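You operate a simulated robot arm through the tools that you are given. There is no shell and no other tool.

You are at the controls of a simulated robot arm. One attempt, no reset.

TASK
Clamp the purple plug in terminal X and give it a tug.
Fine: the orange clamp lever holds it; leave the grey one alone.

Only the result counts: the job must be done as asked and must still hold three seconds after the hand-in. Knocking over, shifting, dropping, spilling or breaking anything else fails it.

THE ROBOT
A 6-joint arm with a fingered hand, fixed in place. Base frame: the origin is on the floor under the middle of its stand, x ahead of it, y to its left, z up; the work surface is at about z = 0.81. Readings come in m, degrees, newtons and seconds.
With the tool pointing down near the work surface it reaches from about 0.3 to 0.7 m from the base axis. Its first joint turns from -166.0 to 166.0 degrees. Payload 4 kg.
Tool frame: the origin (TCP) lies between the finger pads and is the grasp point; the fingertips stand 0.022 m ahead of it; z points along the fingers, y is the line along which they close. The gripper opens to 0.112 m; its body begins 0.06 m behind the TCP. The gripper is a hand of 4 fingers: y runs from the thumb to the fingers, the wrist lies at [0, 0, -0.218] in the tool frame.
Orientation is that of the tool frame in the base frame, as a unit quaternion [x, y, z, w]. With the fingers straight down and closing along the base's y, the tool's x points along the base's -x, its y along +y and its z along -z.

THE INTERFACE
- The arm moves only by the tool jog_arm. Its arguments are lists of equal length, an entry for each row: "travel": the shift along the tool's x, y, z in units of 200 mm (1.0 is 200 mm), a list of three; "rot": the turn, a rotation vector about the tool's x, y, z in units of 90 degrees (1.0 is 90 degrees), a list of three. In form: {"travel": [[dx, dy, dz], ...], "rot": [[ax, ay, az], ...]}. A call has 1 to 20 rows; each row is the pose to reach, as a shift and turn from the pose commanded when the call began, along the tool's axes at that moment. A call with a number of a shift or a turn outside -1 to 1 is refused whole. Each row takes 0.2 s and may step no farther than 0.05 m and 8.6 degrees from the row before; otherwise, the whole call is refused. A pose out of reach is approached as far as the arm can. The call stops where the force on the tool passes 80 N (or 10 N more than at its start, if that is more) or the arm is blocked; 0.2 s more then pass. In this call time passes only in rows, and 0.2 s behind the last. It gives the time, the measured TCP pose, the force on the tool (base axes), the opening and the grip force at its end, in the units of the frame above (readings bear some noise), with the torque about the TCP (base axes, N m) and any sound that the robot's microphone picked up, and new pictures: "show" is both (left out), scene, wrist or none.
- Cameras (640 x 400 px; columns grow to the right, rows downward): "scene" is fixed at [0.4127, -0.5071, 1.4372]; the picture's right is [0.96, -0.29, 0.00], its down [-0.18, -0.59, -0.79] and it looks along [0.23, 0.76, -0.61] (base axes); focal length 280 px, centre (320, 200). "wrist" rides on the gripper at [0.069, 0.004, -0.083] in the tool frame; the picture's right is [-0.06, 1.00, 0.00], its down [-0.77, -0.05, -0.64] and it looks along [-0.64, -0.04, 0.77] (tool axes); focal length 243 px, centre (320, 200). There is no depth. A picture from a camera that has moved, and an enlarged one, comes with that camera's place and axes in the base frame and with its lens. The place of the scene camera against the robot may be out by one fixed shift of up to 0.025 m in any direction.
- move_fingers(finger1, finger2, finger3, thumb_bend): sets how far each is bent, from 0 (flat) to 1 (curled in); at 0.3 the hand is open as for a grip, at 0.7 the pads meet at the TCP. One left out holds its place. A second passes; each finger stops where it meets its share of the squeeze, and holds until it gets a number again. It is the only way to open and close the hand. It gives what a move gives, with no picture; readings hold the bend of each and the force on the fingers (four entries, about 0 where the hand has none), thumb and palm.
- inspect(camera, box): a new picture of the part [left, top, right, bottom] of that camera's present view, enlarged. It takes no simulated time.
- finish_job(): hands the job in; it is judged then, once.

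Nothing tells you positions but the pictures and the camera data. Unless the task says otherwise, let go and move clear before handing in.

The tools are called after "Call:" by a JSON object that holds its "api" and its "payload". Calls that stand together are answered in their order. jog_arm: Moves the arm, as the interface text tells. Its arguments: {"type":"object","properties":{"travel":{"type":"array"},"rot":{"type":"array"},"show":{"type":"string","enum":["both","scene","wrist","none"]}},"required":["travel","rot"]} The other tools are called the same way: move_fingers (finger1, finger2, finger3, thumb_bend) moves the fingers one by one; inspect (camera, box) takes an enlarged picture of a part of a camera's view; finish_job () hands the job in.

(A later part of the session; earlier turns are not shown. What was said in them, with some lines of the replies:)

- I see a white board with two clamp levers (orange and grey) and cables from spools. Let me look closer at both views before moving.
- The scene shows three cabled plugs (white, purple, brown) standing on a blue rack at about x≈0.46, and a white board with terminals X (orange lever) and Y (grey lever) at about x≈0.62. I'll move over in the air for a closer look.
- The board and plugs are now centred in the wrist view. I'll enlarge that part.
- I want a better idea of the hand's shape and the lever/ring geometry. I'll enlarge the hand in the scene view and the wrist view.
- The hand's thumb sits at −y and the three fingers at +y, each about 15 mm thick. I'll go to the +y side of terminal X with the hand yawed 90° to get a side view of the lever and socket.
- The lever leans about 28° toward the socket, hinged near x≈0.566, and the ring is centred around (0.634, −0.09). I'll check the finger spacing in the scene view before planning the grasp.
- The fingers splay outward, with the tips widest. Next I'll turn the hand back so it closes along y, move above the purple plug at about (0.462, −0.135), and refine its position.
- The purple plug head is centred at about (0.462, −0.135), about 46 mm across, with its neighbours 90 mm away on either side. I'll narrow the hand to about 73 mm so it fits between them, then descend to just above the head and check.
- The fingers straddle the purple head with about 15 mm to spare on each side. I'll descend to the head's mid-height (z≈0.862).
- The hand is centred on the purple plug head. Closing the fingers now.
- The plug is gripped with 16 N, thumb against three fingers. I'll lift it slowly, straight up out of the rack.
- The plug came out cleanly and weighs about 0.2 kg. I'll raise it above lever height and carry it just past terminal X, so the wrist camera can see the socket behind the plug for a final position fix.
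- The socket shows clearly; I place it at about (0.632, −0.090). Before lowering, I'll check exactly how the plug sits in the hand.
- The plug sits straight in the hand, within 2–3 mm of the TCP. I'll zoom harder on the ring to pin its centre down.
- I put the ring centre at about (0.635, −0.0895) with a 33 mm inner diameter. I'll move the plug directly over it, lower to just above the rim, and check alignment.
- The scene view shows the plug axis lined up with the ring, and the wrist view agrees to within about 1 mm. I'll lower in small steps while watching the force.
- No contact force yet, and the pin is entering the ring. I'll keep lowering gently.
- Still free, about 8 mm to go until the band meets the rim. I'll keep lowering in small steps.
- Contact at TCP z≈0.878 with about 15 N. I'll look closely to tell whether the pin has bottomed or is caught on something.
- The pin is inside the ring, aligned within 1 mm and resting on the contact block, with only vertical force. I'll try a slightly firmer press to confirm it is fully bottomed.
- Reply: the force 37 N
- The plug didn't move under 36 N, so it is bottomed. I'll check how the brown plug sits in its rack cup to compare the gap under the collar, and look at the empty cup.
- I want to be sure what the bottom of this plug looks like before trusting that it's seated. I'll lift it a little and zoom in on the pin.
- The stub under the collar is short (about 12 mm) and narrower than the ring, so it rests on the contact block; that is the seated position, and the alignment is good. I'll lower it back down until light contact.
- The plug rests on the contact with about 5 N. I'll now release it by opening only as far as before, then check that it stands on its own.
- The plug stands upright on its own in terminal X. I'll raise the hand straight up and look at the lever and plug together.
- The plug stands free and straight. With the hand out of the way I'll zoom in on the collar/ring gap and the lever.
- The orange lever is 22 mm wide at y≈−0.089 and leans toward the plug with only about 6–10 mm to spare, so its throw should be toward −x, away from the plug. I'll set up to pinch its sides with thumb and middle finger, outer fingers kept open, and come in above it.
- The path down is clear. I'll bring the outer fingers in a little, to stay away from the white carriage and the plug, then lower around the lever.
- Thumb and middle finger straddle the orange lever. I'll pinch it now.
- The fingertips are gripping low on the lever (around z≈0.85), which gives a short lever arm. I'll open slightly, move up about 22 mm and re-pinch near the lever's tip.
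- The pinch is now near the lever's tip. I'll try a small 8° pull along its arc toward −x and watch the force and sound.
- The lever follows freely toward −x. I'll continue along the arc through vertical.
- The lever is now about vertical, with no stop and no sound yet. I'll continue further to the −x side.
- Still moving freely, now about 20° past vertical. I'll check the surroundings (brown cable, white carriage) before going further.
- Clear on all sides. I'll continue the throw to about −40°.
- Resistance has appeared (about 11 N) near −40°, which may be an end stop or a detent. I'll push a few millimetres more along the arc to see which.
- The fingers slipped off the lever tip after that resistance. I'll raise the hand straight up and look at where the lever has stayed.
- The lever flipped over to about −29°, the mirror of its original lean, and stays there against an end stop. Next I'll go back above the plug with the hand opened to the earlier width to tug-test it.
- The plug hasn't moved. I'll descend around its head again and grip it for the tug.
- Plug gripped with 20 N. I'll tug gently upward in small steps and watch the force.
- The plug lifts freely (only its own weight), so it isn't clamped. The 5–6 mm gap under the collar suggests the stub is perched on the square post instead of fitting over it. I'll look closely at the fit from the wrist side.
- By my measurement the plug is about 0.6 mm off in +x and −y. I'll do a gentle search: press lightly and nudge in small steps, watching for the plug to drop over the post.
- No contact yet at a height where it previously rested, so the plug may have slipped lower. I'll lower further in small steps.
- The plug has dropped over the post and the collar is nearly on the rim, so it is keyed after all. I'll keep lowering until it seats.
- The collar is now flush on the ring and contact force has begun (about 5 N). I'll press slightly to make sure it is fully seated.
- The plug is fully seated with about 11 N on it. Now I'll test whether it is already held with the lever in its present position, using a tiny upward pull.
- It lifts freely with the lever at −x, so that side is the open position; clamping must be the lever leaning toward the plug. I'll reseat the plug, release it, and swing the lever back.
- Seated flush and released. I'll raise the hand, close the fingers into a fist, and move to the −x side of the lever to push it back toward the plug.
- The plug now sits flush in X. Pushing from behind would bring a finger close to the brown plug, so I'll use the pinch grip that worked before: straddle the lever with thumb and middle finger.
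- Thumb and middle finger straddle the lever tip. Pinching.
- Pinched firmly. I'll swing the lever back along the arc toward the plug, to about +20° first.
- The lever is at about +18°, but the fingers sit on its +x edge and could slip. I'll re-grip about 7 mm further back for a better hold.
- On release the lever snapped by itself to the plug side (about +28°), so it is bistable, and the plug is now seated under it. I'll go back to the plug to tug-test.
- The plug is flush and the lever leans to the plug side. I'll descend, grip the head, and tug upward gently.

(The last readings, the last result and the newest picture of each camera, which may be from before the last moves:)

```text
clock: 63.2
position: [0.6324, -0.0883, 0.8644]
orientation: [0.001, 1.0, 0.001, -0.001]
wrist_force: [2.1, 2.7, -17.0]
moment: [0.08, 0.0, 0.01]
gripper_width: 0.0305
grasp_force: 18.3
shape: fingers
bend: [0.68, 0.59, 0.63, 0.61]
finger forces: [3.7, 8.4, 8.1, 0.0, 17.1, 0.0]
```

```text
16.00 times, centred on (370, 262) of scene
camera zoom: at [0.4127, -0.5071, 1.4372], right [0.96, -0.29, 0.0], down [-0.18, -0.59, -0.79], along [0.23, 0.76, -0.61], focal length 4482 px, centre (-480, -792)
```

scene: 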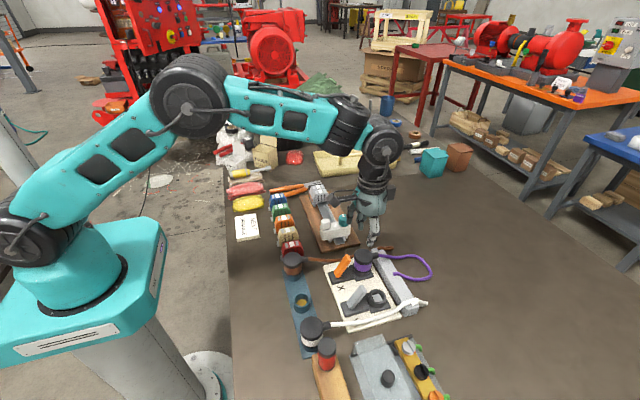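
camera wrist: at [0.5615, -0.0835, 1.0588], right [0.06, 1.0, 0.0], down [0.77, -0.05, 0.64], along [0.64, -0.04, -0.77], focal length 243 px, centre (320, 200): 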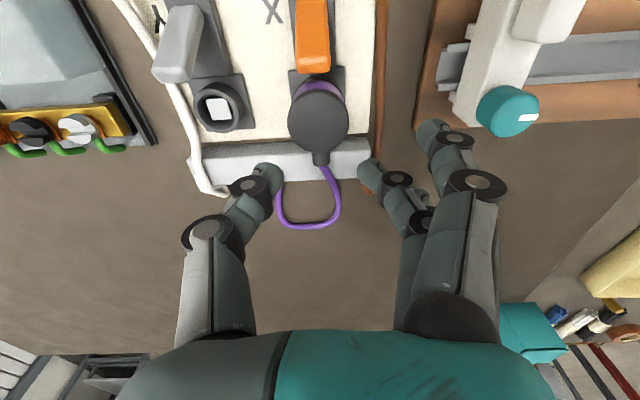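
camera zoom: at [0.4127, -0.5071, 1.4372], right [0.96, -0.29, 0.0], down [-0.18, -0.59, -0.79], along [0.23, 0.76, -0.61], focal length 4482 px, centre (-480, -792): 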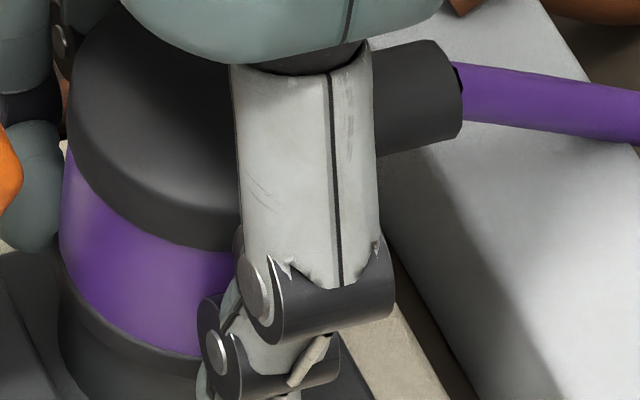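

The plug now resists: 17 N upward pull and it does not move, so it is clamped. I'll make the tug a little firmer and hold it briefly to be sure.

Call:
{"api": "jog_arm", "payload": {"travel": [[0, 0, -0.002], [0, 0, -0.004], [0, 0, -0.004], [0, 0, -0.004]], "rot": [[0, 0, 0], [0, 0, 0], [0, 0, 0], [0, 0, 0]], "show": "none"}}

Call:
{"api": "inspect", "payload": {"camera": "scene", "box": [338, 240, 392, 285]}}

```text
clock: 64.2
position: [0.6324, -0.0885, 0.8663]
orientation: [0.0, 1.0, 0.0, -0.001]
wrist_force: [-3.4, -0.5, -19.0]
moment: [0.06, 0.14, -0.03]
gripper_width: 0.031
grasp_force: 19.0
shape: fingers
bend: [0.68, 0.59, 0.63, 0.61]
finger forces: [4.5, 8.5, 7.0, 0.0, 18.1, 0.0]
```

```text
8.89 times, centred on (365, 262) of scene
camera zoom: at [0.4127, -0.5071, 1.4372], right [0.96, -0.29, 0.0], down [-0.18, -0.59, -0.79], along [0.23, 0.76, -0.61], focal length 2490 px, centre (-80, -356)
```

zoom: 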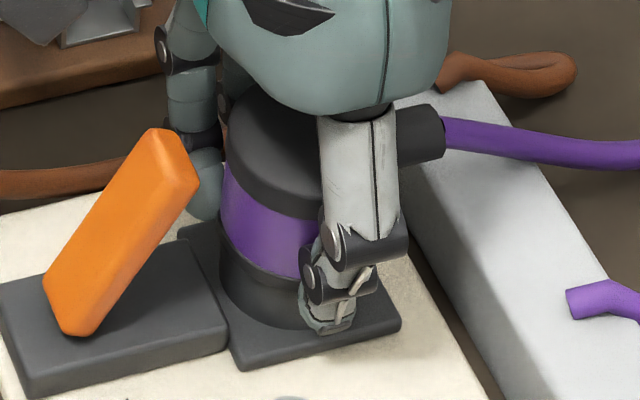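

The tug held at 19 N and the plug stayed seated. I'll relax the pull, release, and lift clear.

Call:
{"api": "jog_arm", "payload": {"travel": [[0, 0, 0.008], [0, 0, 0.017]], "rot": [[0, 0, 0], [0, 0, 0]], "show": "none"}}

Call:
{"api": "move_fingers", "payload": {"finger1": 0.45, "finger2": 0.45, "finger3": 0.45, "thumb_bend": 0.45}}

Call:
{"api": "jog_arm", "payload": {"travel": [[0, 0, -0.1], [0, 0, -0.25], [0, 0, -0.4], [0, 0, -0.6], [0, 0, -0.8]], "rot": [[0, 0, 0], [0, 0, 0], [0, 0, 0], [0, 0, 0], [0, 0, 0]]}}

Call:
{"api": "inspect", "payload": {"camera": "scene", "box": [270, 230, 430, 340]}}

```text
clock: 64.8
position: [0.6334, -0.088, 0.8656]
orientation: [0.001, 1.0, 0.0, 0.002]
wrist_force: [-8.2, 2.2, 3.8]
moment: [-0.03, 0.2, -0.02]
gripper_width: 0.0305
grasp_force: 21.9
shape: fingers
bend: [0.69, 0.6, 0.64, 0.62]
finger forces: [7.1, 8.6, 6.9, 0.0, 19.9, 0.0]
```

```text
clock: 65.8
position: [0.6324, -0.0878, 0.8633]
orientation: [-0.001, 1.0, 0.0, 0.0]
wrist_force: [-0.2, -0.4, -0.5]
moment: [0.04, -0.02, 0.0]
gripper_width: 0.0707
grasp_force: 0.0
shape: fingers
bend: [0.45, 0.45, 0.45, 0.45]
finger forces: [0.0, 0.0, 0.0, 0.0, 0.0, 0.0]
```

```text
clock: 67.0
position: [0.6325, -0.0884, 1.0236]
orientation: [0.0, 1.0, 0.0, 0.0]
wrist_force: [-0.4, 0.1, -0.1]
moment: [0.02, 0.0, 0.0]
gripper_width: 0.0708
grasp_force: 0.0
shape: fingers
bend: [0.45, 0.45, 0.45, 0.45]
finger forces: [0.0, 0.1, 0.0, 0.0, 0.0, 0.0]
camera wrist: at [0.5625, -0.0836, 1.1079], right [0.06, 1.0, 0.0], down [0.77, -0.05, 0.64], along [0.64, -0.04, -0.77], focal length 243 px, centre (320, 200)
```

scene: 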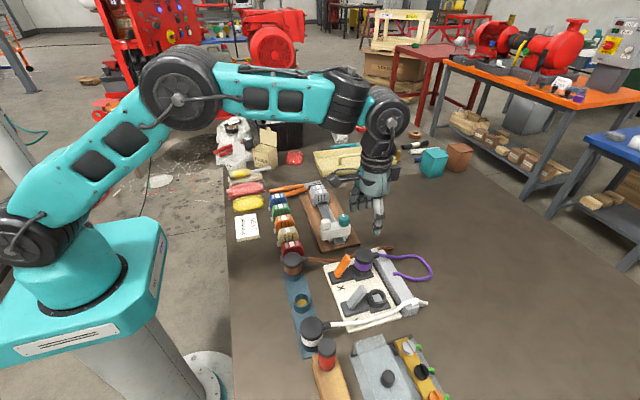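
wrist: 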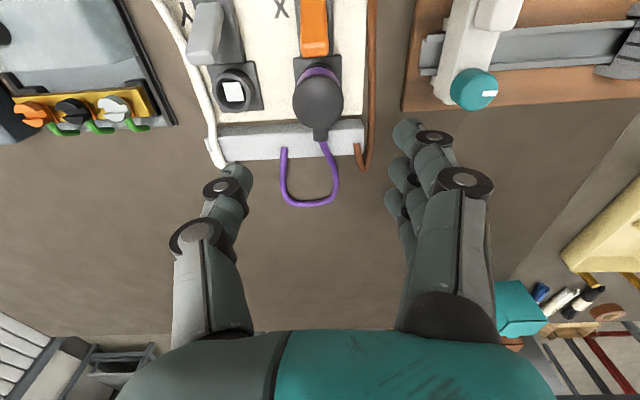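

```text
3.64 times, centred on (350, 285) of scene
camera zoom: at [0.4127, -0.5071, 1.4372], right [0.96, -0.29, 0.0], down [-0.18, -0.59, -0.79], along [0.23, 0.76, -0.61], focal length 1019 px, centre (211, -109)
```

zoom: 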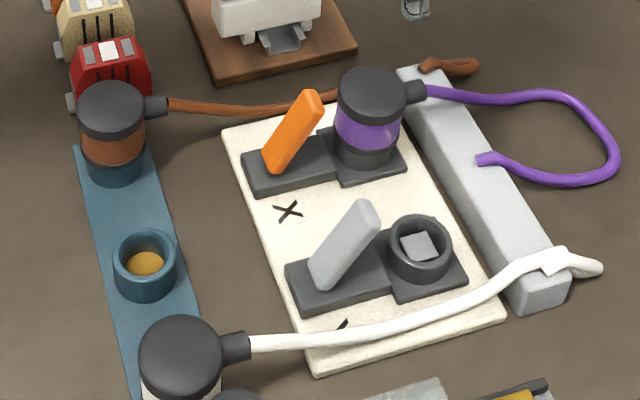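

The hand is clear. One last close check of the plug seat, both levers and the neighbours.

Call:
{"api": "inspect", "payload": {"camera": "scene", "box": [335, 245, 395, 290]}}

Call:
{"api": "inspect", "payload": {"camera": "wrist", "box": [160, 0, 400, 210]}}

```text
8.89 times, centred on (365, 268) of scene
camera zoom: at [0.4127, -0.5071, 1.4372], right [0.96, -0.29, 0.0], down [-0.18, -0.59, -0.79], along [0.23, 0.76, -0.61], focal length 2490 px, centre (-80, -400)
```

zoom: 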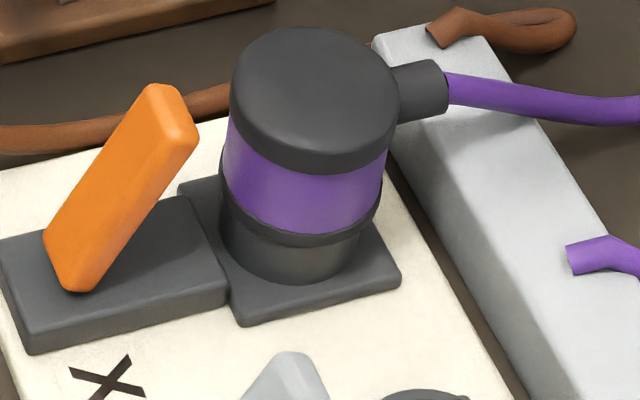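

```text
1.90 times, centred on (280, 105) of wrist
camera zoom: at [0.5625, -0.0836, 1.1079], right [0.06, 1.0, 0.0], down [0.77, -0.05, 0.64], along [0.64, -0.04, -0.77], focal length 462 px, centre (396, 381)
```

zoom: 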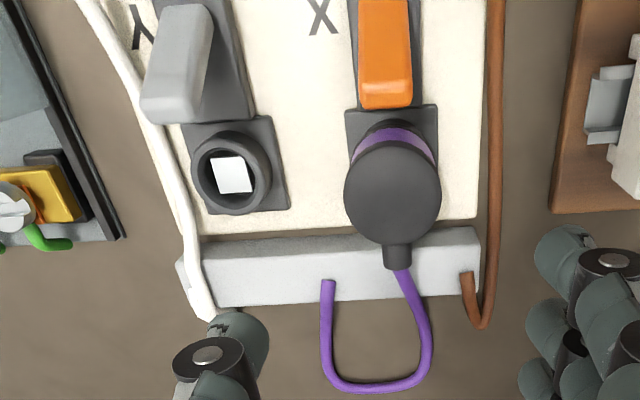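

Call:
{"api": "inspect", "payload": {"camera": "scene", "box": [320, 230, 400, 290]}}

Call:
{"api": "inspect", "payload": {"camera": "scene", "box": [358, 252, 382, 272]}}

```text
6.67 times, centred on (360, 260) of scene
camera zoom: at [0.4127, -0.5071, 1.4372], right [0.96, -0.29, 0.0], down [-0.18, -0.59, -0.79], along [0.23, 0.76, -0.61], focal length 1868 px, centre (53, -200)
```

zoom: 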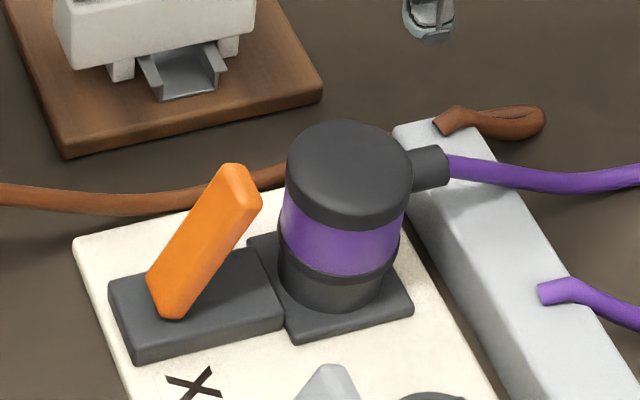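

```text
16.00 times, centred on (370, 262) of scene
camera zoom: at [0.4127, -0.5071, 1.4372], right [0.96, -0.29, 0.0], down [-0.18, -0.59, -0.79], along [0.23, 0.76, -0.61], focal length 4482 px, centre (-480, -792)
```

zoom: 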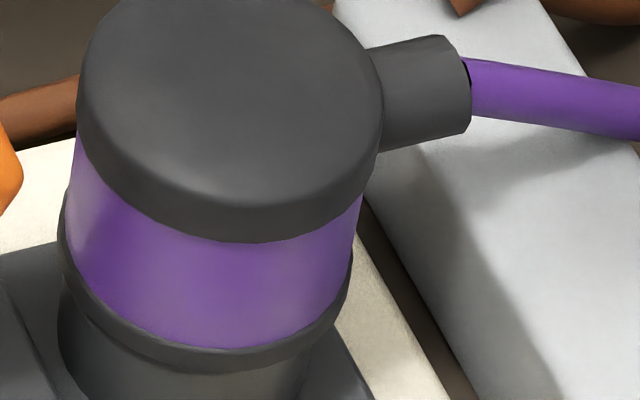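

The plug is held, but compared with before the tug it looks tilted a couple of degrees and perhaps up to 2 mm high on one side. I'll descend around it again to look closely, and press it back flush if needed.

Call:
{"api": "jog_arm", "payload": {"travel": [[0, 0, 0.2], [0, 0, 0.4], [0, 0, 0.57], [0, 0, 0.7], [0, 0, 0.8]], "rot": [[0, 0, 0], [0, 0, 0], [0, 0, 0], [0, 0, 0], [0, 0, 0]], "show": "none"}}

Call:
{"api": "inspect", "payload": {"camera": "wrist", "box": [250, 90, 390, 210]}}

Call:
{"api": "inspect", "payload": {"camera": "scene", "box": [338, 240, 392, 285]}}

```text
clock: 68.2
position: [0.6324, -0.0872, 0.8634]
orientation: [0.0, 1.0, 0.0, 0.0]
wrist_force: [-0.6, 0.4, 0.7]
moment: [0.03, 0.0, 0.02]
gripper_width: 0.0707
grasp_force: 0.1
shape: fingers
bend: [0.45, 0.45, 0.45, 0.45]
finger forces: [0.1, 0.1, 0.1, 0.1, 0.0, 0.0]
```

```text
3.33 times, centred on (320, 150) of wrist
camera zoom: at [0.5627, -0.0832, 0.9477], right [0.06, 1.0, 0.0], down [0.77, -0.05, 0.64], along [0.64, -0.04, -0.77], focal length 809 px, centre (320, 367)
```

zoom: 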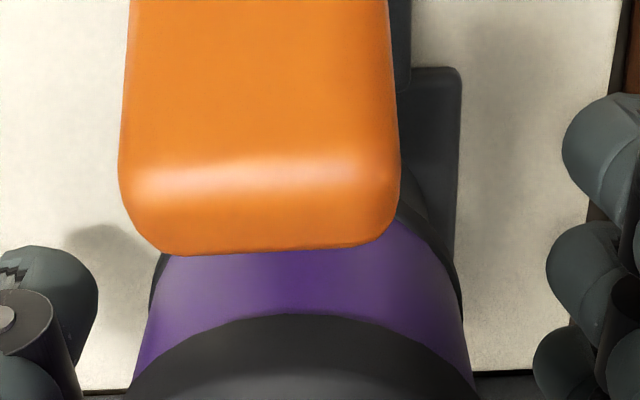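

```text
8.89 times, centred on (365, 262) of scene
camera zoom: at [0.4127, -0.5071, 1.4372], right [0.96, -0.29, 0.0], down [-0.18, -0.59, -0.79], along [0.23, 0.76, -0.61], focal length 2490 px, centre (-80, -356)
```

zoom: 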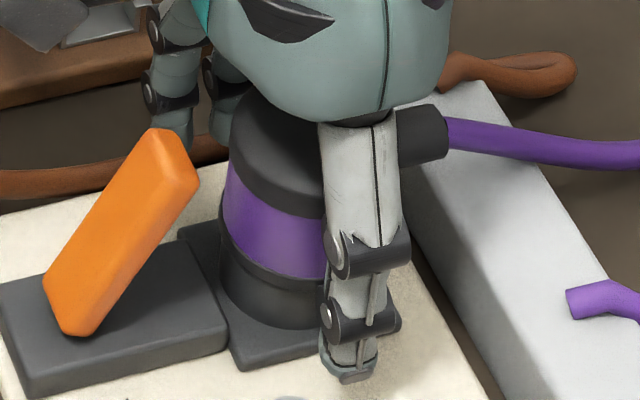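

The tilt is small, about 2–3° toward +x. I'll re-grip and press it down gently to reseat it flush, without touching the lever.

Call:
{"api": "move_fingers", "payload": {"finger1": 0.72, "finger2": 0.72, "finger3": 0.72, "thumb_bend": 0.72}}

Call:
{"api": "jog_arm", "payload": {"travel": [[0, 0, 0.004], [0, 0, 0.008]], "rot": [[0, 0, 0], [0, 0, 0]], "show": "none"}}

Call:
{"api": "inspect", "payload": {"camera": "scene", "box": [338, 240, 392, 285]}}

```text
clock: 69.2
position: [0.6326, -0.0888, 0.8639]
orientation: [0.0, 1.0, 0.0, -0.001]
wrist_force: [-0.8, 1.4, -11.0]
moment: [-0.07, 0.05, -0.03]
gripper_width: 0.0297
grasp_force: 20.0
shape: fingers
bend: [0.68, 0.61, 0.64, 0.61]
finger forces: [4.1, 9.4, 8.1, 0.1, 18.7, 0.0]
```

```text
clock: 69.8
position: [0.6337, -0.0866, 0.8624]
orientation: [0.0, 1.0, 0.0, 0.0]
wrist_force: [-4.7, 1.3, -1.9]
moment: [-0.03, 0.06, -0.02]
gripper_width: 0.0297
grasp_force: 19.6
shape: fingers
bend: [0.69, 0.61, 0.64, 0.62]
finger forces: [4.9, 8.8, 7.0, 0.1, 18.4, 0.1]
```

```text
8.89 times, centred on (365, 262) of scene
camera zoom: at [0.4127, -0.5071, 1.4372], right [0.96, -0.29, 0.0], down [-0.18, -0.59, -0.79], along [0.23, 0.76, -0.61], focal length 2490 px, centre (-80, -356)
```

zoom: 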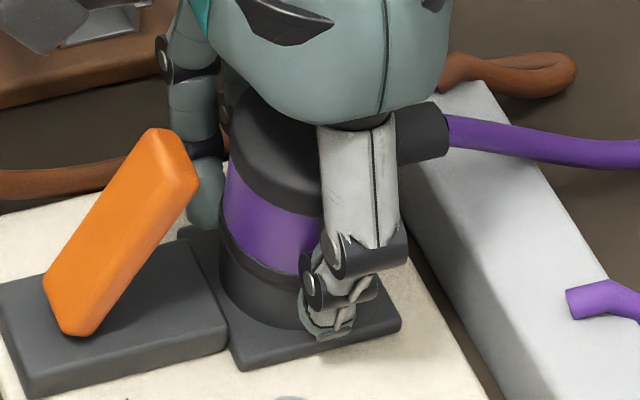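

Call:
{"api": "jog_arm", "payload": {"travel": [[0, 0, 0.006], [0, 0, 0.012]], "rot": [[0, 0, 0], [0, 0, 0]], "show": "none"}}

Call:
{"api": "inspect", "payload": {"camera": "scene", "box": [338, 240, 392, 285]}}

```text
clock: 70.4
position: [0.6336, -0.0881, 0.8621]
orientation: [0.0, 1.0, 0.0, 0.001]
wrist_force: [-6.7, 2.6, 11.6]
moment: [0.01, 0.1, -0.06]
gripper_width: 0.0284
grasp_force: 19.4
shape: fingers
bend: [0.7, 0.62, 0.66, 0.63]
finger forces: [6.1, 9.4, 6.0, 0.1, 18.4, 0.0]
```

```text
8.89 times, centred on (365, 262) of scene
camera zoom: at [0.4127, -0.5071, 1.4372], right [0.96, -0.29, 0.0], down [-0.18, -0.59, -0.79], along [0.23, 0.76, -0.61], focal length 2490 px, centre (-80, -356)
```

zoom: 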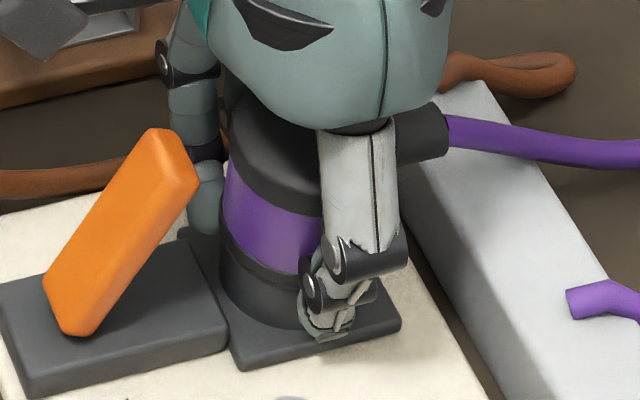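

Pressing down with about 12 N alone doesn't move it, and my grip is pushing the head toward +x. I'll shift the hand a couple of millimetres toward −x while lightly pressing, to straighten it.

Call:
{"api": "jog_arm", "payload": {"travel": [[0.006, 0, 0], [0.012, 0, 0]], "rot": [[0, 0, 0], [0, 0, 0]], "show": "none"}}

Call:
{"api": "inspect", "payload": {"camera": "scene", "box": [338, 240, 392, 285]}}

```text
clock: 71.0
position: [0.6321, -0.0873, 0.8609]
orientation: [-0.001, 1.0, 0.0, 0.002]
wrist_force: [8.5, 3.7, 5.8]
moment: [0.05, -0.17, -0.01]
gripper_width: 0.027
grasp_force: 17.6
shape: fingers
bend: [0.7, 0.63, 0.66, 0.64]
finger forces: [3.4, 8.8, 7.9, 0.0, 15.2, 0.1]
```

```text
8.89 times, centred on (365, 262) of scene
camera zoom: at [0.4127, -0.5071, 1.4372], right [0.96, -0.29, 0.0], down [-0.18, -0.59, -0.79], along [0.23, 0.76, -0.61], focal length 2490 px, centre (-80, -356)
```

zoom: 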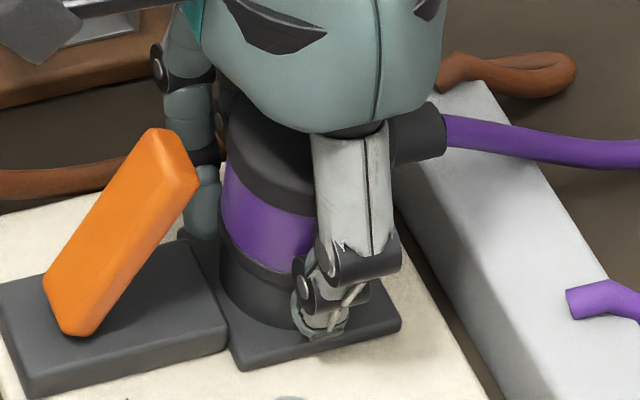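

The head has moved back toward upright. I'll release now and see what pose it settles in.

Call:
{"api": "move_fingers", "payload": {"finger1": 0.45, "finger2": 0.45, "finger3": 0.45, "thumb_bend": 0.45}}

Call:
{"api": "jog_arm", "payload": {"travel": [[0, 0, -0.1], [0, 0, -0.25], [0, 0, -0.4], [0, 0, -0.6]], "rot": [[0, 0, 0], [0, 0, 0], [0, 0, 0], [0, 0, 0]], "show": "none"}}

Call:
{"api": "inspect", "payload": {"camera": "scene", "box": [320, 230, 400, 290]}}

Call:
{"api": "inspect", "payload": {"camera": "scene", "box": [338, 240, 392, 285]}}

```text
clock: 72.0
position: [0.631, -0.0876, 0.8596]
orientation: [0.0, 1.0, -0.001, 0.001]
wrist_force: [0.2, -0.1, -0.2]
moment: [0.01, 0.0, 0.02]
gripper_width: 0.0704
grasp_force: 0.0
shape: fingers
bend: [0.45, 0.45, 0.45, 0.45]
finger forces: [0.0, 0.0, 0.1, 0.0, 0.1, 0.0]
```

```text
clock: 73.0
position: [0.6301, -0.0878, 0.9795]
orientation: [0.0, 1.0, 0.0, 0.0]
wrist_force: [-0.2, 0.6, -0.5]
moment: [-0.01, 0.03, 0.0]
gripper_width: 0.0708
grasp_force: 0.0
shape: fingers
bend: [0.45, 0.45, 0.45, 0.45]
finger forces: [0.0, 0.0, 0.0, 0.0, 0.1, 0.0]
```

```text
6.67 times, centred on (360, 260) of scene
camera zoom: at [0.4127, -0.5071, 1.4372], right [0.96, -0.29, 0.0], down [-0.18, -0.59, -0.79], along [0.23, 0.76, -0.61], focal length 1868 px, centre (53, -200)
```

zoom: 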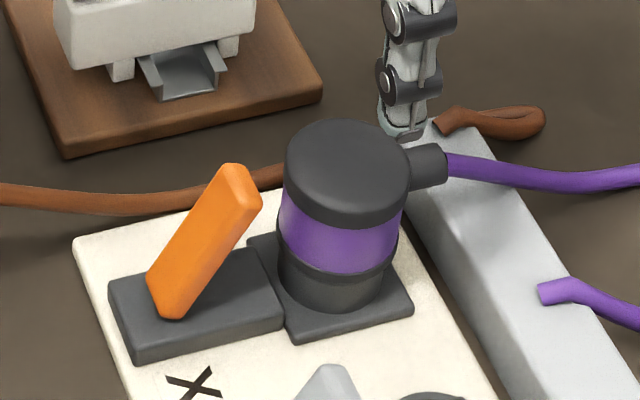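

```text
8.89 times, centred on (365, 262) of scene
camera zoom: at [0.4127, -0.5071, 1.4372], right [0.96, -0.29, 0.0], down [-0.18, -0.59, -0.79], along [0.23, 0.76, -0.61], focal length 2490 px, centre (-80, -356)
```

zoom: 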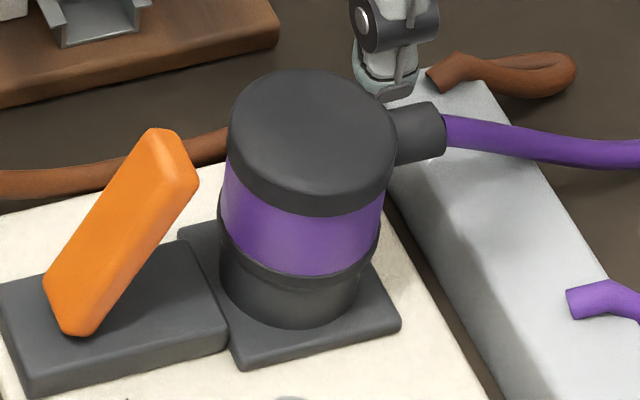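

Call:
{"api": "inspect", "payload": {"camera": "scene", "box": [358, 252, 382, 272]}}

Call:
{"api": "inspect", "payload": {"camera": "wrist", "box": [240, 20, 400, 180]}}

```text
16.00 times, centred on (370, 262) of scene
camera zoom: at [0.4127, -0.5071, 1.4372], right [0.96, -0.29, 0.0], down [-0.18, -0.59, -0.79], along [0.23, 0.76, -0.61], focal length 4482 px, centre (-480, -792)
```

zoom: 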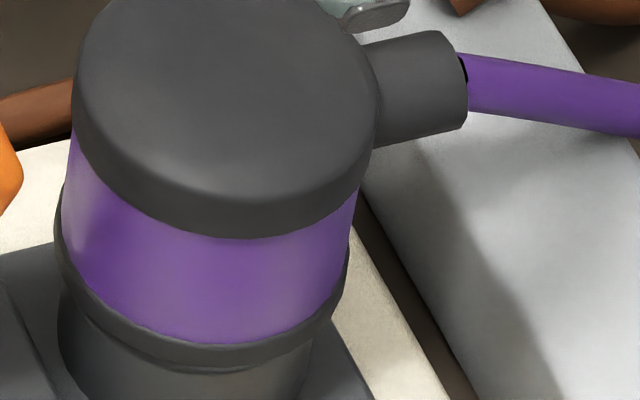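

```text
2.50 times, centred on (320, 100) of wrist
camera zoom: at [0.5593, -0.0835, 1.0634], right [0.06, 1.0, 0.0], down [0.77, -0.05, 0.64], along [0.64, -0.04, -0.77], focal length 606 px, centre (320, 450)
```

zoom: 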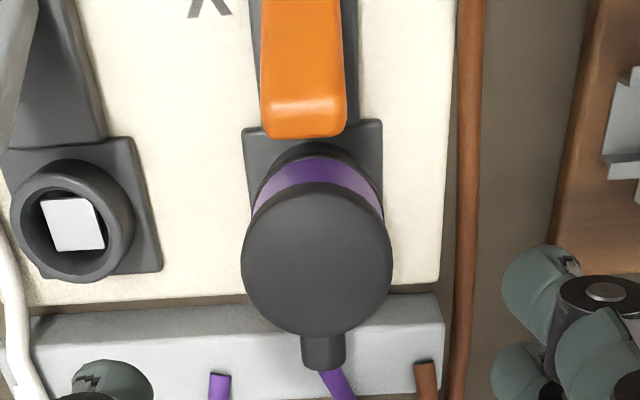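

The plug now appears a few millimetres above flush, so it crept up in the clamp when I tugged and re-gripped. I'll wait a moment without touching anything to see whether it settles back.

Call:
{"api": "jog_arm", "payload": {"travel": [[0, 0, -0.02], [0, 0, -0.04], [0, 0, -0.06], [0, 0, -0.08], [0, 0, -0.1], [0, 0, -0.1], [0, 0, -0.1], [0, 0, -0.1], [0, 0, -0.1], [0, 0, -0.1], [0, 0, -0.1], [0, 0, -0.1], [0, 0, -0.1], [0, 0, -0.1], [0, 0, -0.1]], "rot": [[0, 0, 0], [0, 0, 0], [0, 0, 0], [0, 0, 0], [0, 0, 0], [0, 0, 0], [0, 0, 0], [0, 0, 0], [0, 0, 0], [0, 0, 0], [0, 0, 0], [0, 0, 0], [0, 0, 0], [0, 0, 0], [0, 0, 0]], "show": "none"}}

Call:
{"api": "inspect", "payload": {"camera": "scene", "box": [358, 252, 382, 272]}}

Call:
{"api": "inspect", "payload": {"camera": "scene", "box": [338, 240, 392, 285]}}

```text
clock: 76.2
position: [0.63, -0.0878, 0.9993]
orientation: [-0.001, 1.0, 0.001, 0.001]
wrist_force: [0.9, 0.2, 0.0]
moment: [0.02, 0.01, 0.0]
gripper_width: 0.0707
grasp_force: 0.1
shape: fingers
bend: [0.45, 0.45, 0.45, 0.45]
finger forces: [0.1, 0.0, 0.1, 0.0, 0.1, 0.0]
```

```text
16.00 times, centred on (370, 262) of scene
camera zoom: at [0.4127, -0.5071, 1.4372], right [0.96, -0.29, 0.0], down [-0.18, -0.59, -0.79], along [0.23, 0.76, -0.61], focal length 4482 px, centre (-480, -792)
```

zoom: 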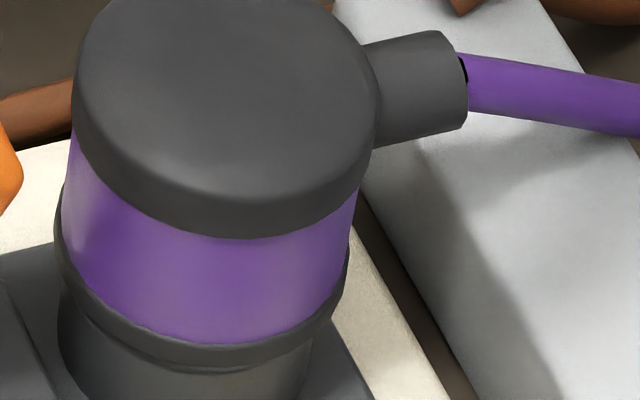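

```text
8.89 times, centred on (365, 262) of scene
camera zoom: at [0.4127, -0.5071, 1.4372], right [0.96, -0.29, 0.0], down [-0.18, -0.59, -0.79], along [0.23, 0.76, -0.61], focal length 2490 px, centre (-80, -356)
```

zoom: 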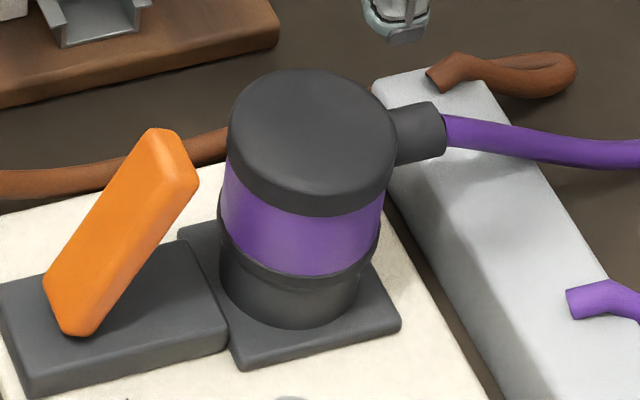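

The plug stays put: it is held, but about 4–5 mm above flush. I'll re-grip a little higher on the head and press it down firmly in steps to bring it flush, leaving the lever closed.

Call:
{"api": "jog_arm", "payload": {"travel": [[-0.013, 0, 0.15], [-0.013, 0, 0.3], [-0.013, 0, 0.45], [-0.013, 0, 0.57], [-0.013, 0, 0.655]], "rot": [[0, 0, 0], [0, 0, 0], [0, 0, 0], [0, 0, 0], [0, 0, 0]], "show": "none"}}

Call:
{"api": "move_fingers", "payload": {"finger1": 0.72, "finger2": 0.72, "finger3": 0.72, "thumb_bend": 0.72}}

Call:
{"api": "inspect", "payload": {"camera": "scene", "box": [358, 252, 382, 272]}}

Call:
{"api": "jog_arm", "payload": {"travel": [[0, 0, 0.006], [0, 0, 0.012], [0, 0, 0.018]], "rot": [[0, 0, 0], [0, 0, 0], [0, 0, 0]], "show": "none"}}

Call:
{"api": "inspect", "payload": {"camera": "scene", "box": [358, 252, 382, 272]}}

```text
clock: 77.4
position: [0.6343, -0.0869, 0.868]
orientation: [0.0, 1.0, 0.0, 0.0]
wrist_force: [1.0, 0.7, 0.1]
moment: [-0.04, 0.01, 0.01]
gripper_width: 0.0711
grasp_force: 0.1
shape: fingers
bend: [0.45, 0.45, 0.45, 0.45]
finger forces: [0.0, 0.1, 0.0, 0.1, 0.1, 0.0]
```

```text
clock: 78.4
position: [0.6337, -0.0869, 0.867]
orientation: [0.0, 1.0, 0.0, -0.001]
wrist_force: [-1.1, 1.5, -6.6]
moment: [0.09, -0.01, -0.03]
gripper_width: 0.0321
grasp_force: 19.9
shape: fingers
bend: [0.67, 0.59, 0.64, 0.61]
finger forces: [4.2, 8.7, 7.6, 0.0, 18.4, 0.0]
```

```text
16.00 times, centred on (370, 262) of scene
camera zoom: at [0.4127, -0.5071, 1.4372], right [0.96, -0.29, 0.0], down [-0.18, -0.59, -0.79], along [0.23, 0.76, -0.61], focal length 4482 px, centre (-480, -792)
```

zoom: 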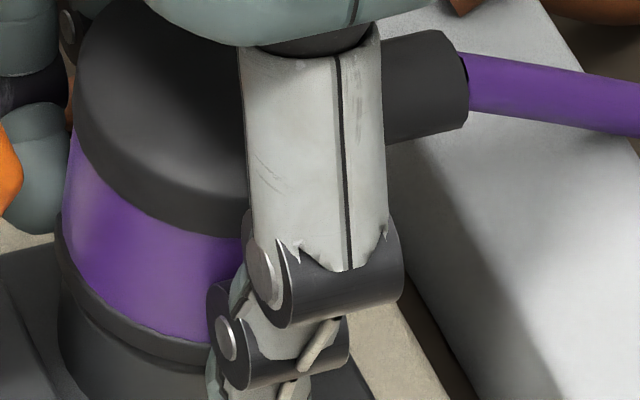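

```text
clock: 79.2
position: [0.6334, -0.0869, 0.8672]
orientation: [0.0, 1.0, 0.0, 0.001]
wrist_force: [-1.8, 2.9, 9.4]
moment: [0.08, 0.06, -0.02]
gripper_width: 0.0316
grasp_force: 21.2
shape: fingers
bend: [0.68, 0.6, 0.65, 0.62]
finger forces: [5.4, 9.5, 8.2, 0.0, 19.6, 0.0]
```

```text
16.00 times, centred on (370, 262) of scene
camera zoom: at [0.4127, -0.5071, 1.4372], right [0.96, -0.29, 0.0], down [-0.18, -0.59, -0.79], along [0.23, 0.76, -0.61], focal length 4482 px, centre (-480, -792)
```

zoom: 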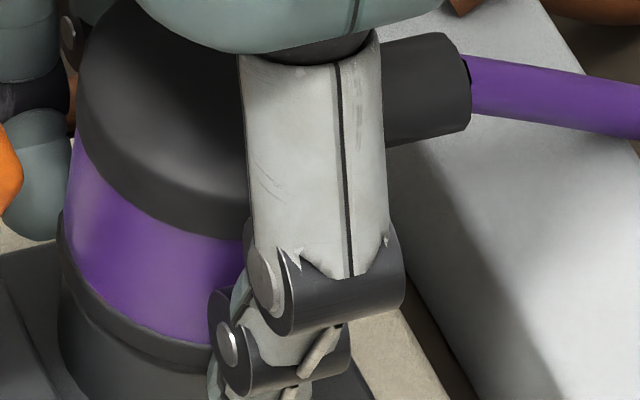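

Call:
{"api": "jog_arm", "payload": {"travel": [[0, 0, 0.006], [0, 0, 0.012], [0, 0, 0.012], [0, 0, 0.012]], "rot": [[0, 0, 0], [0, 0, 0], [0, 0, 0], [0, 0, 0]], "show": "none"}}

Call:
{"api": "inspect", "payload": {"camera": "scene", "box": [358, 252, 382, 272]}}

```text
clock: 80.2
position: [0.6335, -0.0883, 0.864]
orientation: [0.0, 1.0, 0.0, 0.001]
wrist_force: [2.2, 1.4, 20.4]
moment: [-0.08, -0.07, 0.01]
gripper_width: 0.0313
grasp_force: 21.5
shape: fingers
bend: [0.7, 0.61, 0.67, 0.63]
finger forces: [5.5, 6.9, 9.5, 0.1, 20.6, 0.1]
```

```text
16.00 times, centred on (370, 262) of scene
camera zoom: at [0.4127, -0.5071, 1.4372], right [0.96, -0.29, 0.0], down [-0.18, -0.59, -0.79], along [0.23, 0.76, -0.61], focal length 4482 px, centre (-480, -792)
```

zoom: 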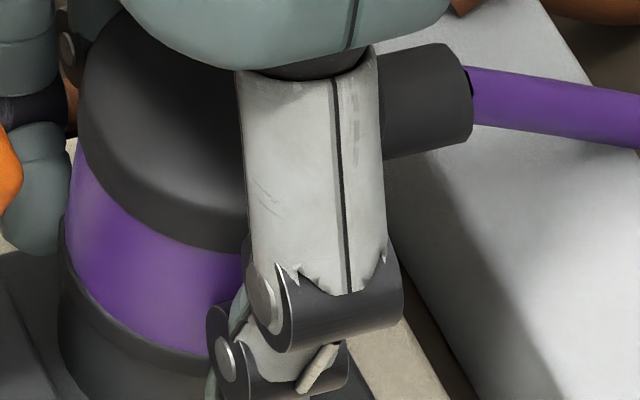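

It's moving down at about 20 N. A bit more, with a slight −x correction to straighten it.

Call:
{"api": "jog_arm", "payload": {"travel": [[0.005, 0, 0.005], [0.009, 0, 0.01], [0.009, 0, 0.013], [0.009, 0, 0.013], [0.009, 0, 0.013]], "rot": [[0, 0, 0], [0, 0, 0], [0, 0, 0], [0, 0, 0], [0, 0, 0]], "show": "none"}}

Call:
{"api": "inspect", "payload": {"camera": "scene", "box": [358, 252, 382, 272]}}

```text
clock: 81.4
position: [0.6303, -0.0881, 0.8584]
orientation: [0.001, 1.0, 0.001, -0.002]
wrist_force: [4.0, -1.0, -0.7]
moment: [-0.09, -0.03, -0.03]
gripper_width: 0.026
grasp_force: 17.3
shape: fingers
bend: [0.71, 0.63, 0.67, 0.64]
finger forces: [3.3, 7.8, 8.1, 0.0, 15.5, 0.0]
```

```text
16.00 times, centred on (370, 262) of scene
camera zoom: at [0.4127, -0.5071, 1.4372], right [0.96, -0.29, 0.0], down [-0.18, -0.59, -0.79], along [0.23, 0.76, -0.61], focal length 4482 px, centre (-480, -792)
```

zoom: 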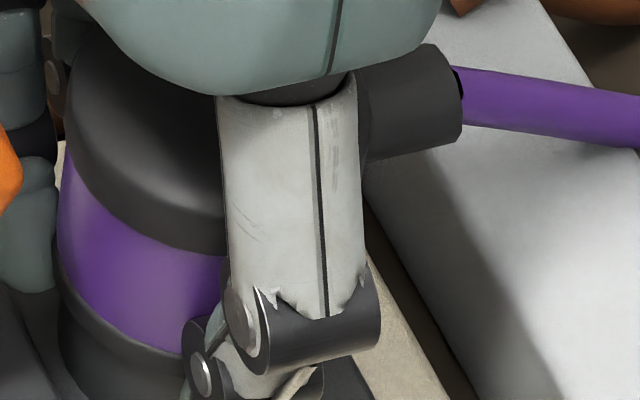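

The plug is back to nearly flush and upright; the fingers slid down its sides a little. I'll release now with the vertical force near zero, then look.

Call:
{"api": "move_fingers", "payload": {"finger1": 0.45, "finger2": 0.45, "finger3": 0.45, "thumb_bend": 0.45}}

Call:
{"api": "jog_arm", "payload": {"travel": [[0, 0, -0.08], [0, 0, -0.22], [0, 0, -0.4], [0, 0, -0.6], [0, 0, -0.75]], "rot": [[0, 0, 0], [0, 0, 0], [0, 0, 0], [0, 0, 0], [0, 0, 0]], "show": "none"}}

Call:
{"api": "inspect", "payload": {"camera": "scene", "box": [358, 252, 382, 272]}}

Call:
{"api": "inspect", "payload": {"camera": "scene", "box": [320, 230, 400, 290]}}

```text
clock: 82.4
position: [0.6325, -0.0869, 0.8601]
orientation: [0.0, 1.0, 0.0, 0.0]
wrist_force: [0.0, 1.2, 0.0]
moment: [0.0, -0.01, 0.0]
gripper_width: 0.0708
grasp_force: 0.1
shape: fingers
bend: [0.45, 0.45, 0.45, 0.45]
finger forces: [0.0, 0.0, 0.0, 0.0, 0.1, 0.0]
```

```text
clock: 83.6
position: [0.6319, -0.0874, 1.0111]
orientation: [0.001, 1.0, 0.001, 0.0]
wrist_force: [0.5, -0.3, 0.1]
moment: [-0.01, 0.0, 0.0]
gripper_width: 0.0707
grasp_force: 0.0
shape: fingers
bend: [0.45, 0.45, 0.45, 0.45]
finger forces: [0.1, 0.0, 0.1, 0.0, 0.0, 0.0]
```

```text
16.00 times, centred on (370, 262) of scene
camera zoom: at [0.4127, -0.5071, 1.4372], right [0.96, -0.29, 0.0], down [-0.18, -0.59, -0.79], along [0.23, 0.76, -0.61], focal length 4482 px, centre (-480, -792)
```

zoom: 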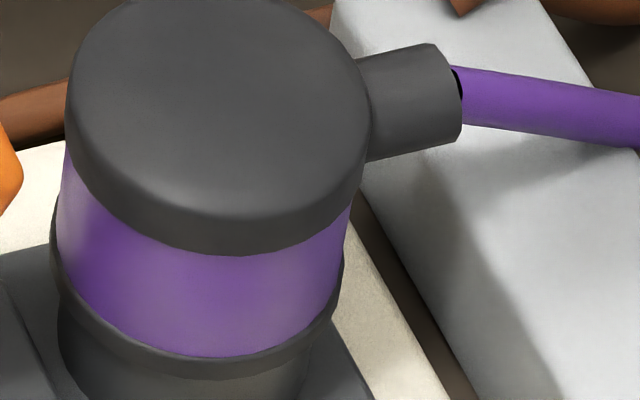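

```text
6.67 times, centred on (360, 260) of scene
camera zoom: at [0.4127, -0.5071, 1.4372], right [0.96, -0.29, 0.0], down [-0.18, -0.59, -0.79], along [0.23, 0.76, -0.61], focal length 1868 px, centre (53, -200)
```

zoom: 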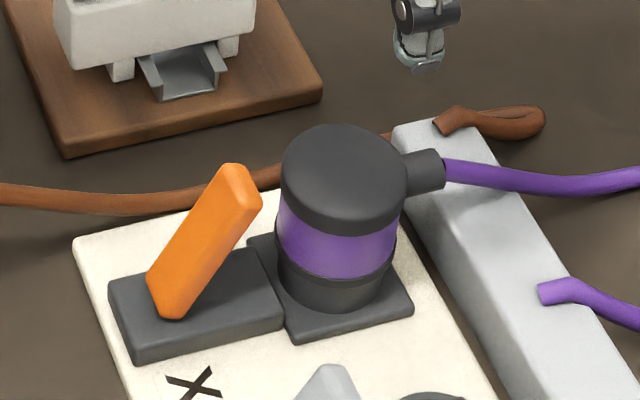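

The plug is now flush and upright, matching its pre-tug pose, with the orange lever closed. I'll move the hand further clear and take a final look at the whole scene.

Call:
{"api": "jog_arm", "payload": {"travel": [[0.1, 0, -0.15], [0.25, 0.1, -0.3], [0.4, 0.2, -0.4], [0.55, 0.3, -0.45]], "rot": [[0, 0, 0], [0, 0, 0], [0, 0, 0], [0, 0, 0]]}}

Call:
{"api": "inspect", "payload": {"camera": "scene", "box": [230, 220, 450, 400]}}

Call:
{"api": "inspect", "payload": {"camera": "scene", "box": [335, 245, 415, 325]}}

```text
clock: 84.6
position: [0.5212, -0.0291, 1.1002]
orientation: [0.0, 1.0, 0.001, -0.001]
wrist_force: [-0.2, 0.6, 0.2]
moment: [-0.02, 0.02, 0.03]
gripper_width: 0.071
grasp_force: 0.1
shape: fingers
bend: [0.45, 0.45, 0.45, 0.45]
finger forces: [0.0, 0.0, 0.0, 0.0, 0.1, 0.1]
camera wrist: at [0.451, -0.0246, 1.1838], right [0.06, 1.0, 0.0], down [0.77, -0.05, 0.64], along [0.64, -0.04, -0.77], focal length 243 px, centre (320, 200)
```

scene: 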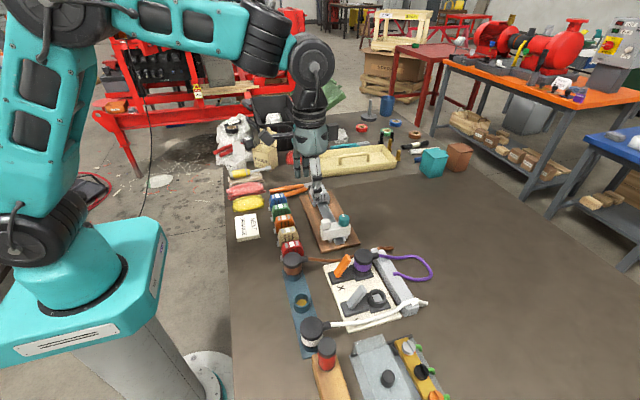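
wrist: 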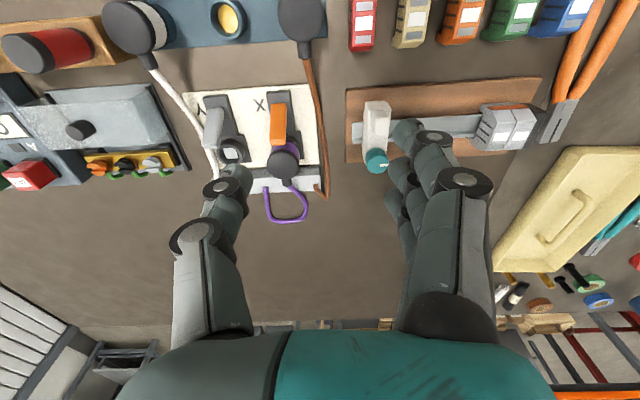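

```text
2.22 times, centred on (340, 310) of scene
camera zoom: at [0.4127, -0.5071, 1.4372], right [0.96, -0.29, 0.0], down [-0.18, -0.59, -0.79], along [0.23, 0.76, -0.61], focal length 622 px, centre (276, -44)
```

zoom: 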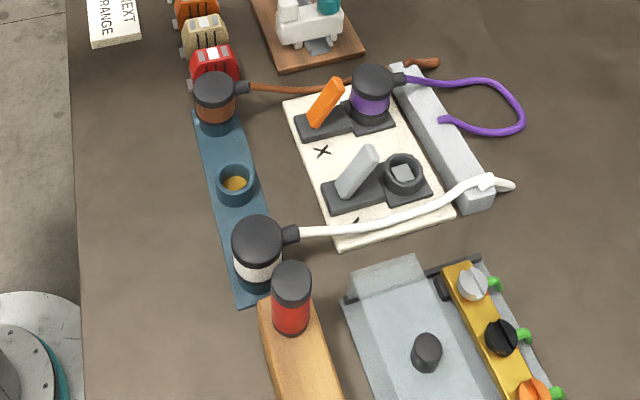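

```text
5.00 times, centred on (375, 285) of scene
camera zoom: at [0.4127, -0.5071, 1.4372], right [0.96, -0.29, 0.0], down [-0.18, -0.59, -0.79], along [0.23, 0.76, -0.61], focal length 1401 px, centre (45, -225)
```

zoom: 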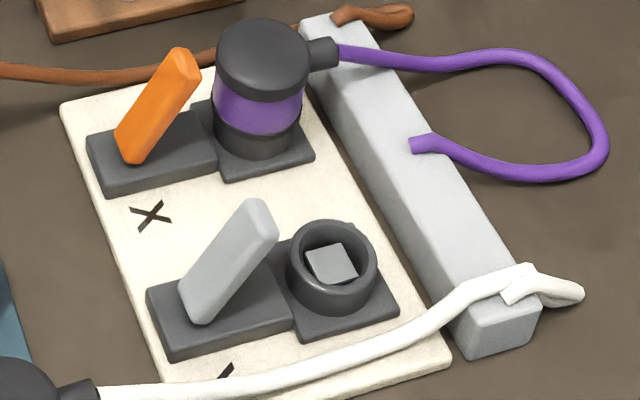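

The purple plug sits flush in terminal X with the orange lever closed, and it held a 19 N tug. The grey lever and the other plugs and items look undisturbed, and the hand is empty and clear, so I'm handing the job in.

Call:
{"api": "finish_job", "payload": {}}

```text
The job is handed in.
```

The purple plug is seated in terminal X with the orange lever closed on it. It resisted an upward tug of about 19 N and did not come out. I have handed the job in, but no result came back from the hand-in.

- **Seating:** The first time, the plug only rested on the square post inside the ring. I realigned it by under a millimetre and it dropped flush.
- **Lever:** I first swung the orange lever the wrong way. That turned out to be its open side, so I reseated the plug and then closed the lever.
- **Tug:** With the lever open the plug lifted freely. With it closed it held, but it crept up about 4–5 mm in all during the tug and a re-grip. I then pressed it back flush and upright with the lever still closed. I did not tug again after that.
- **Surroundings:** I did not touch the grey lever. In the final pictures the white and brown plugs, the cables and the other items look as they were. The hand is empty and clear of the work.
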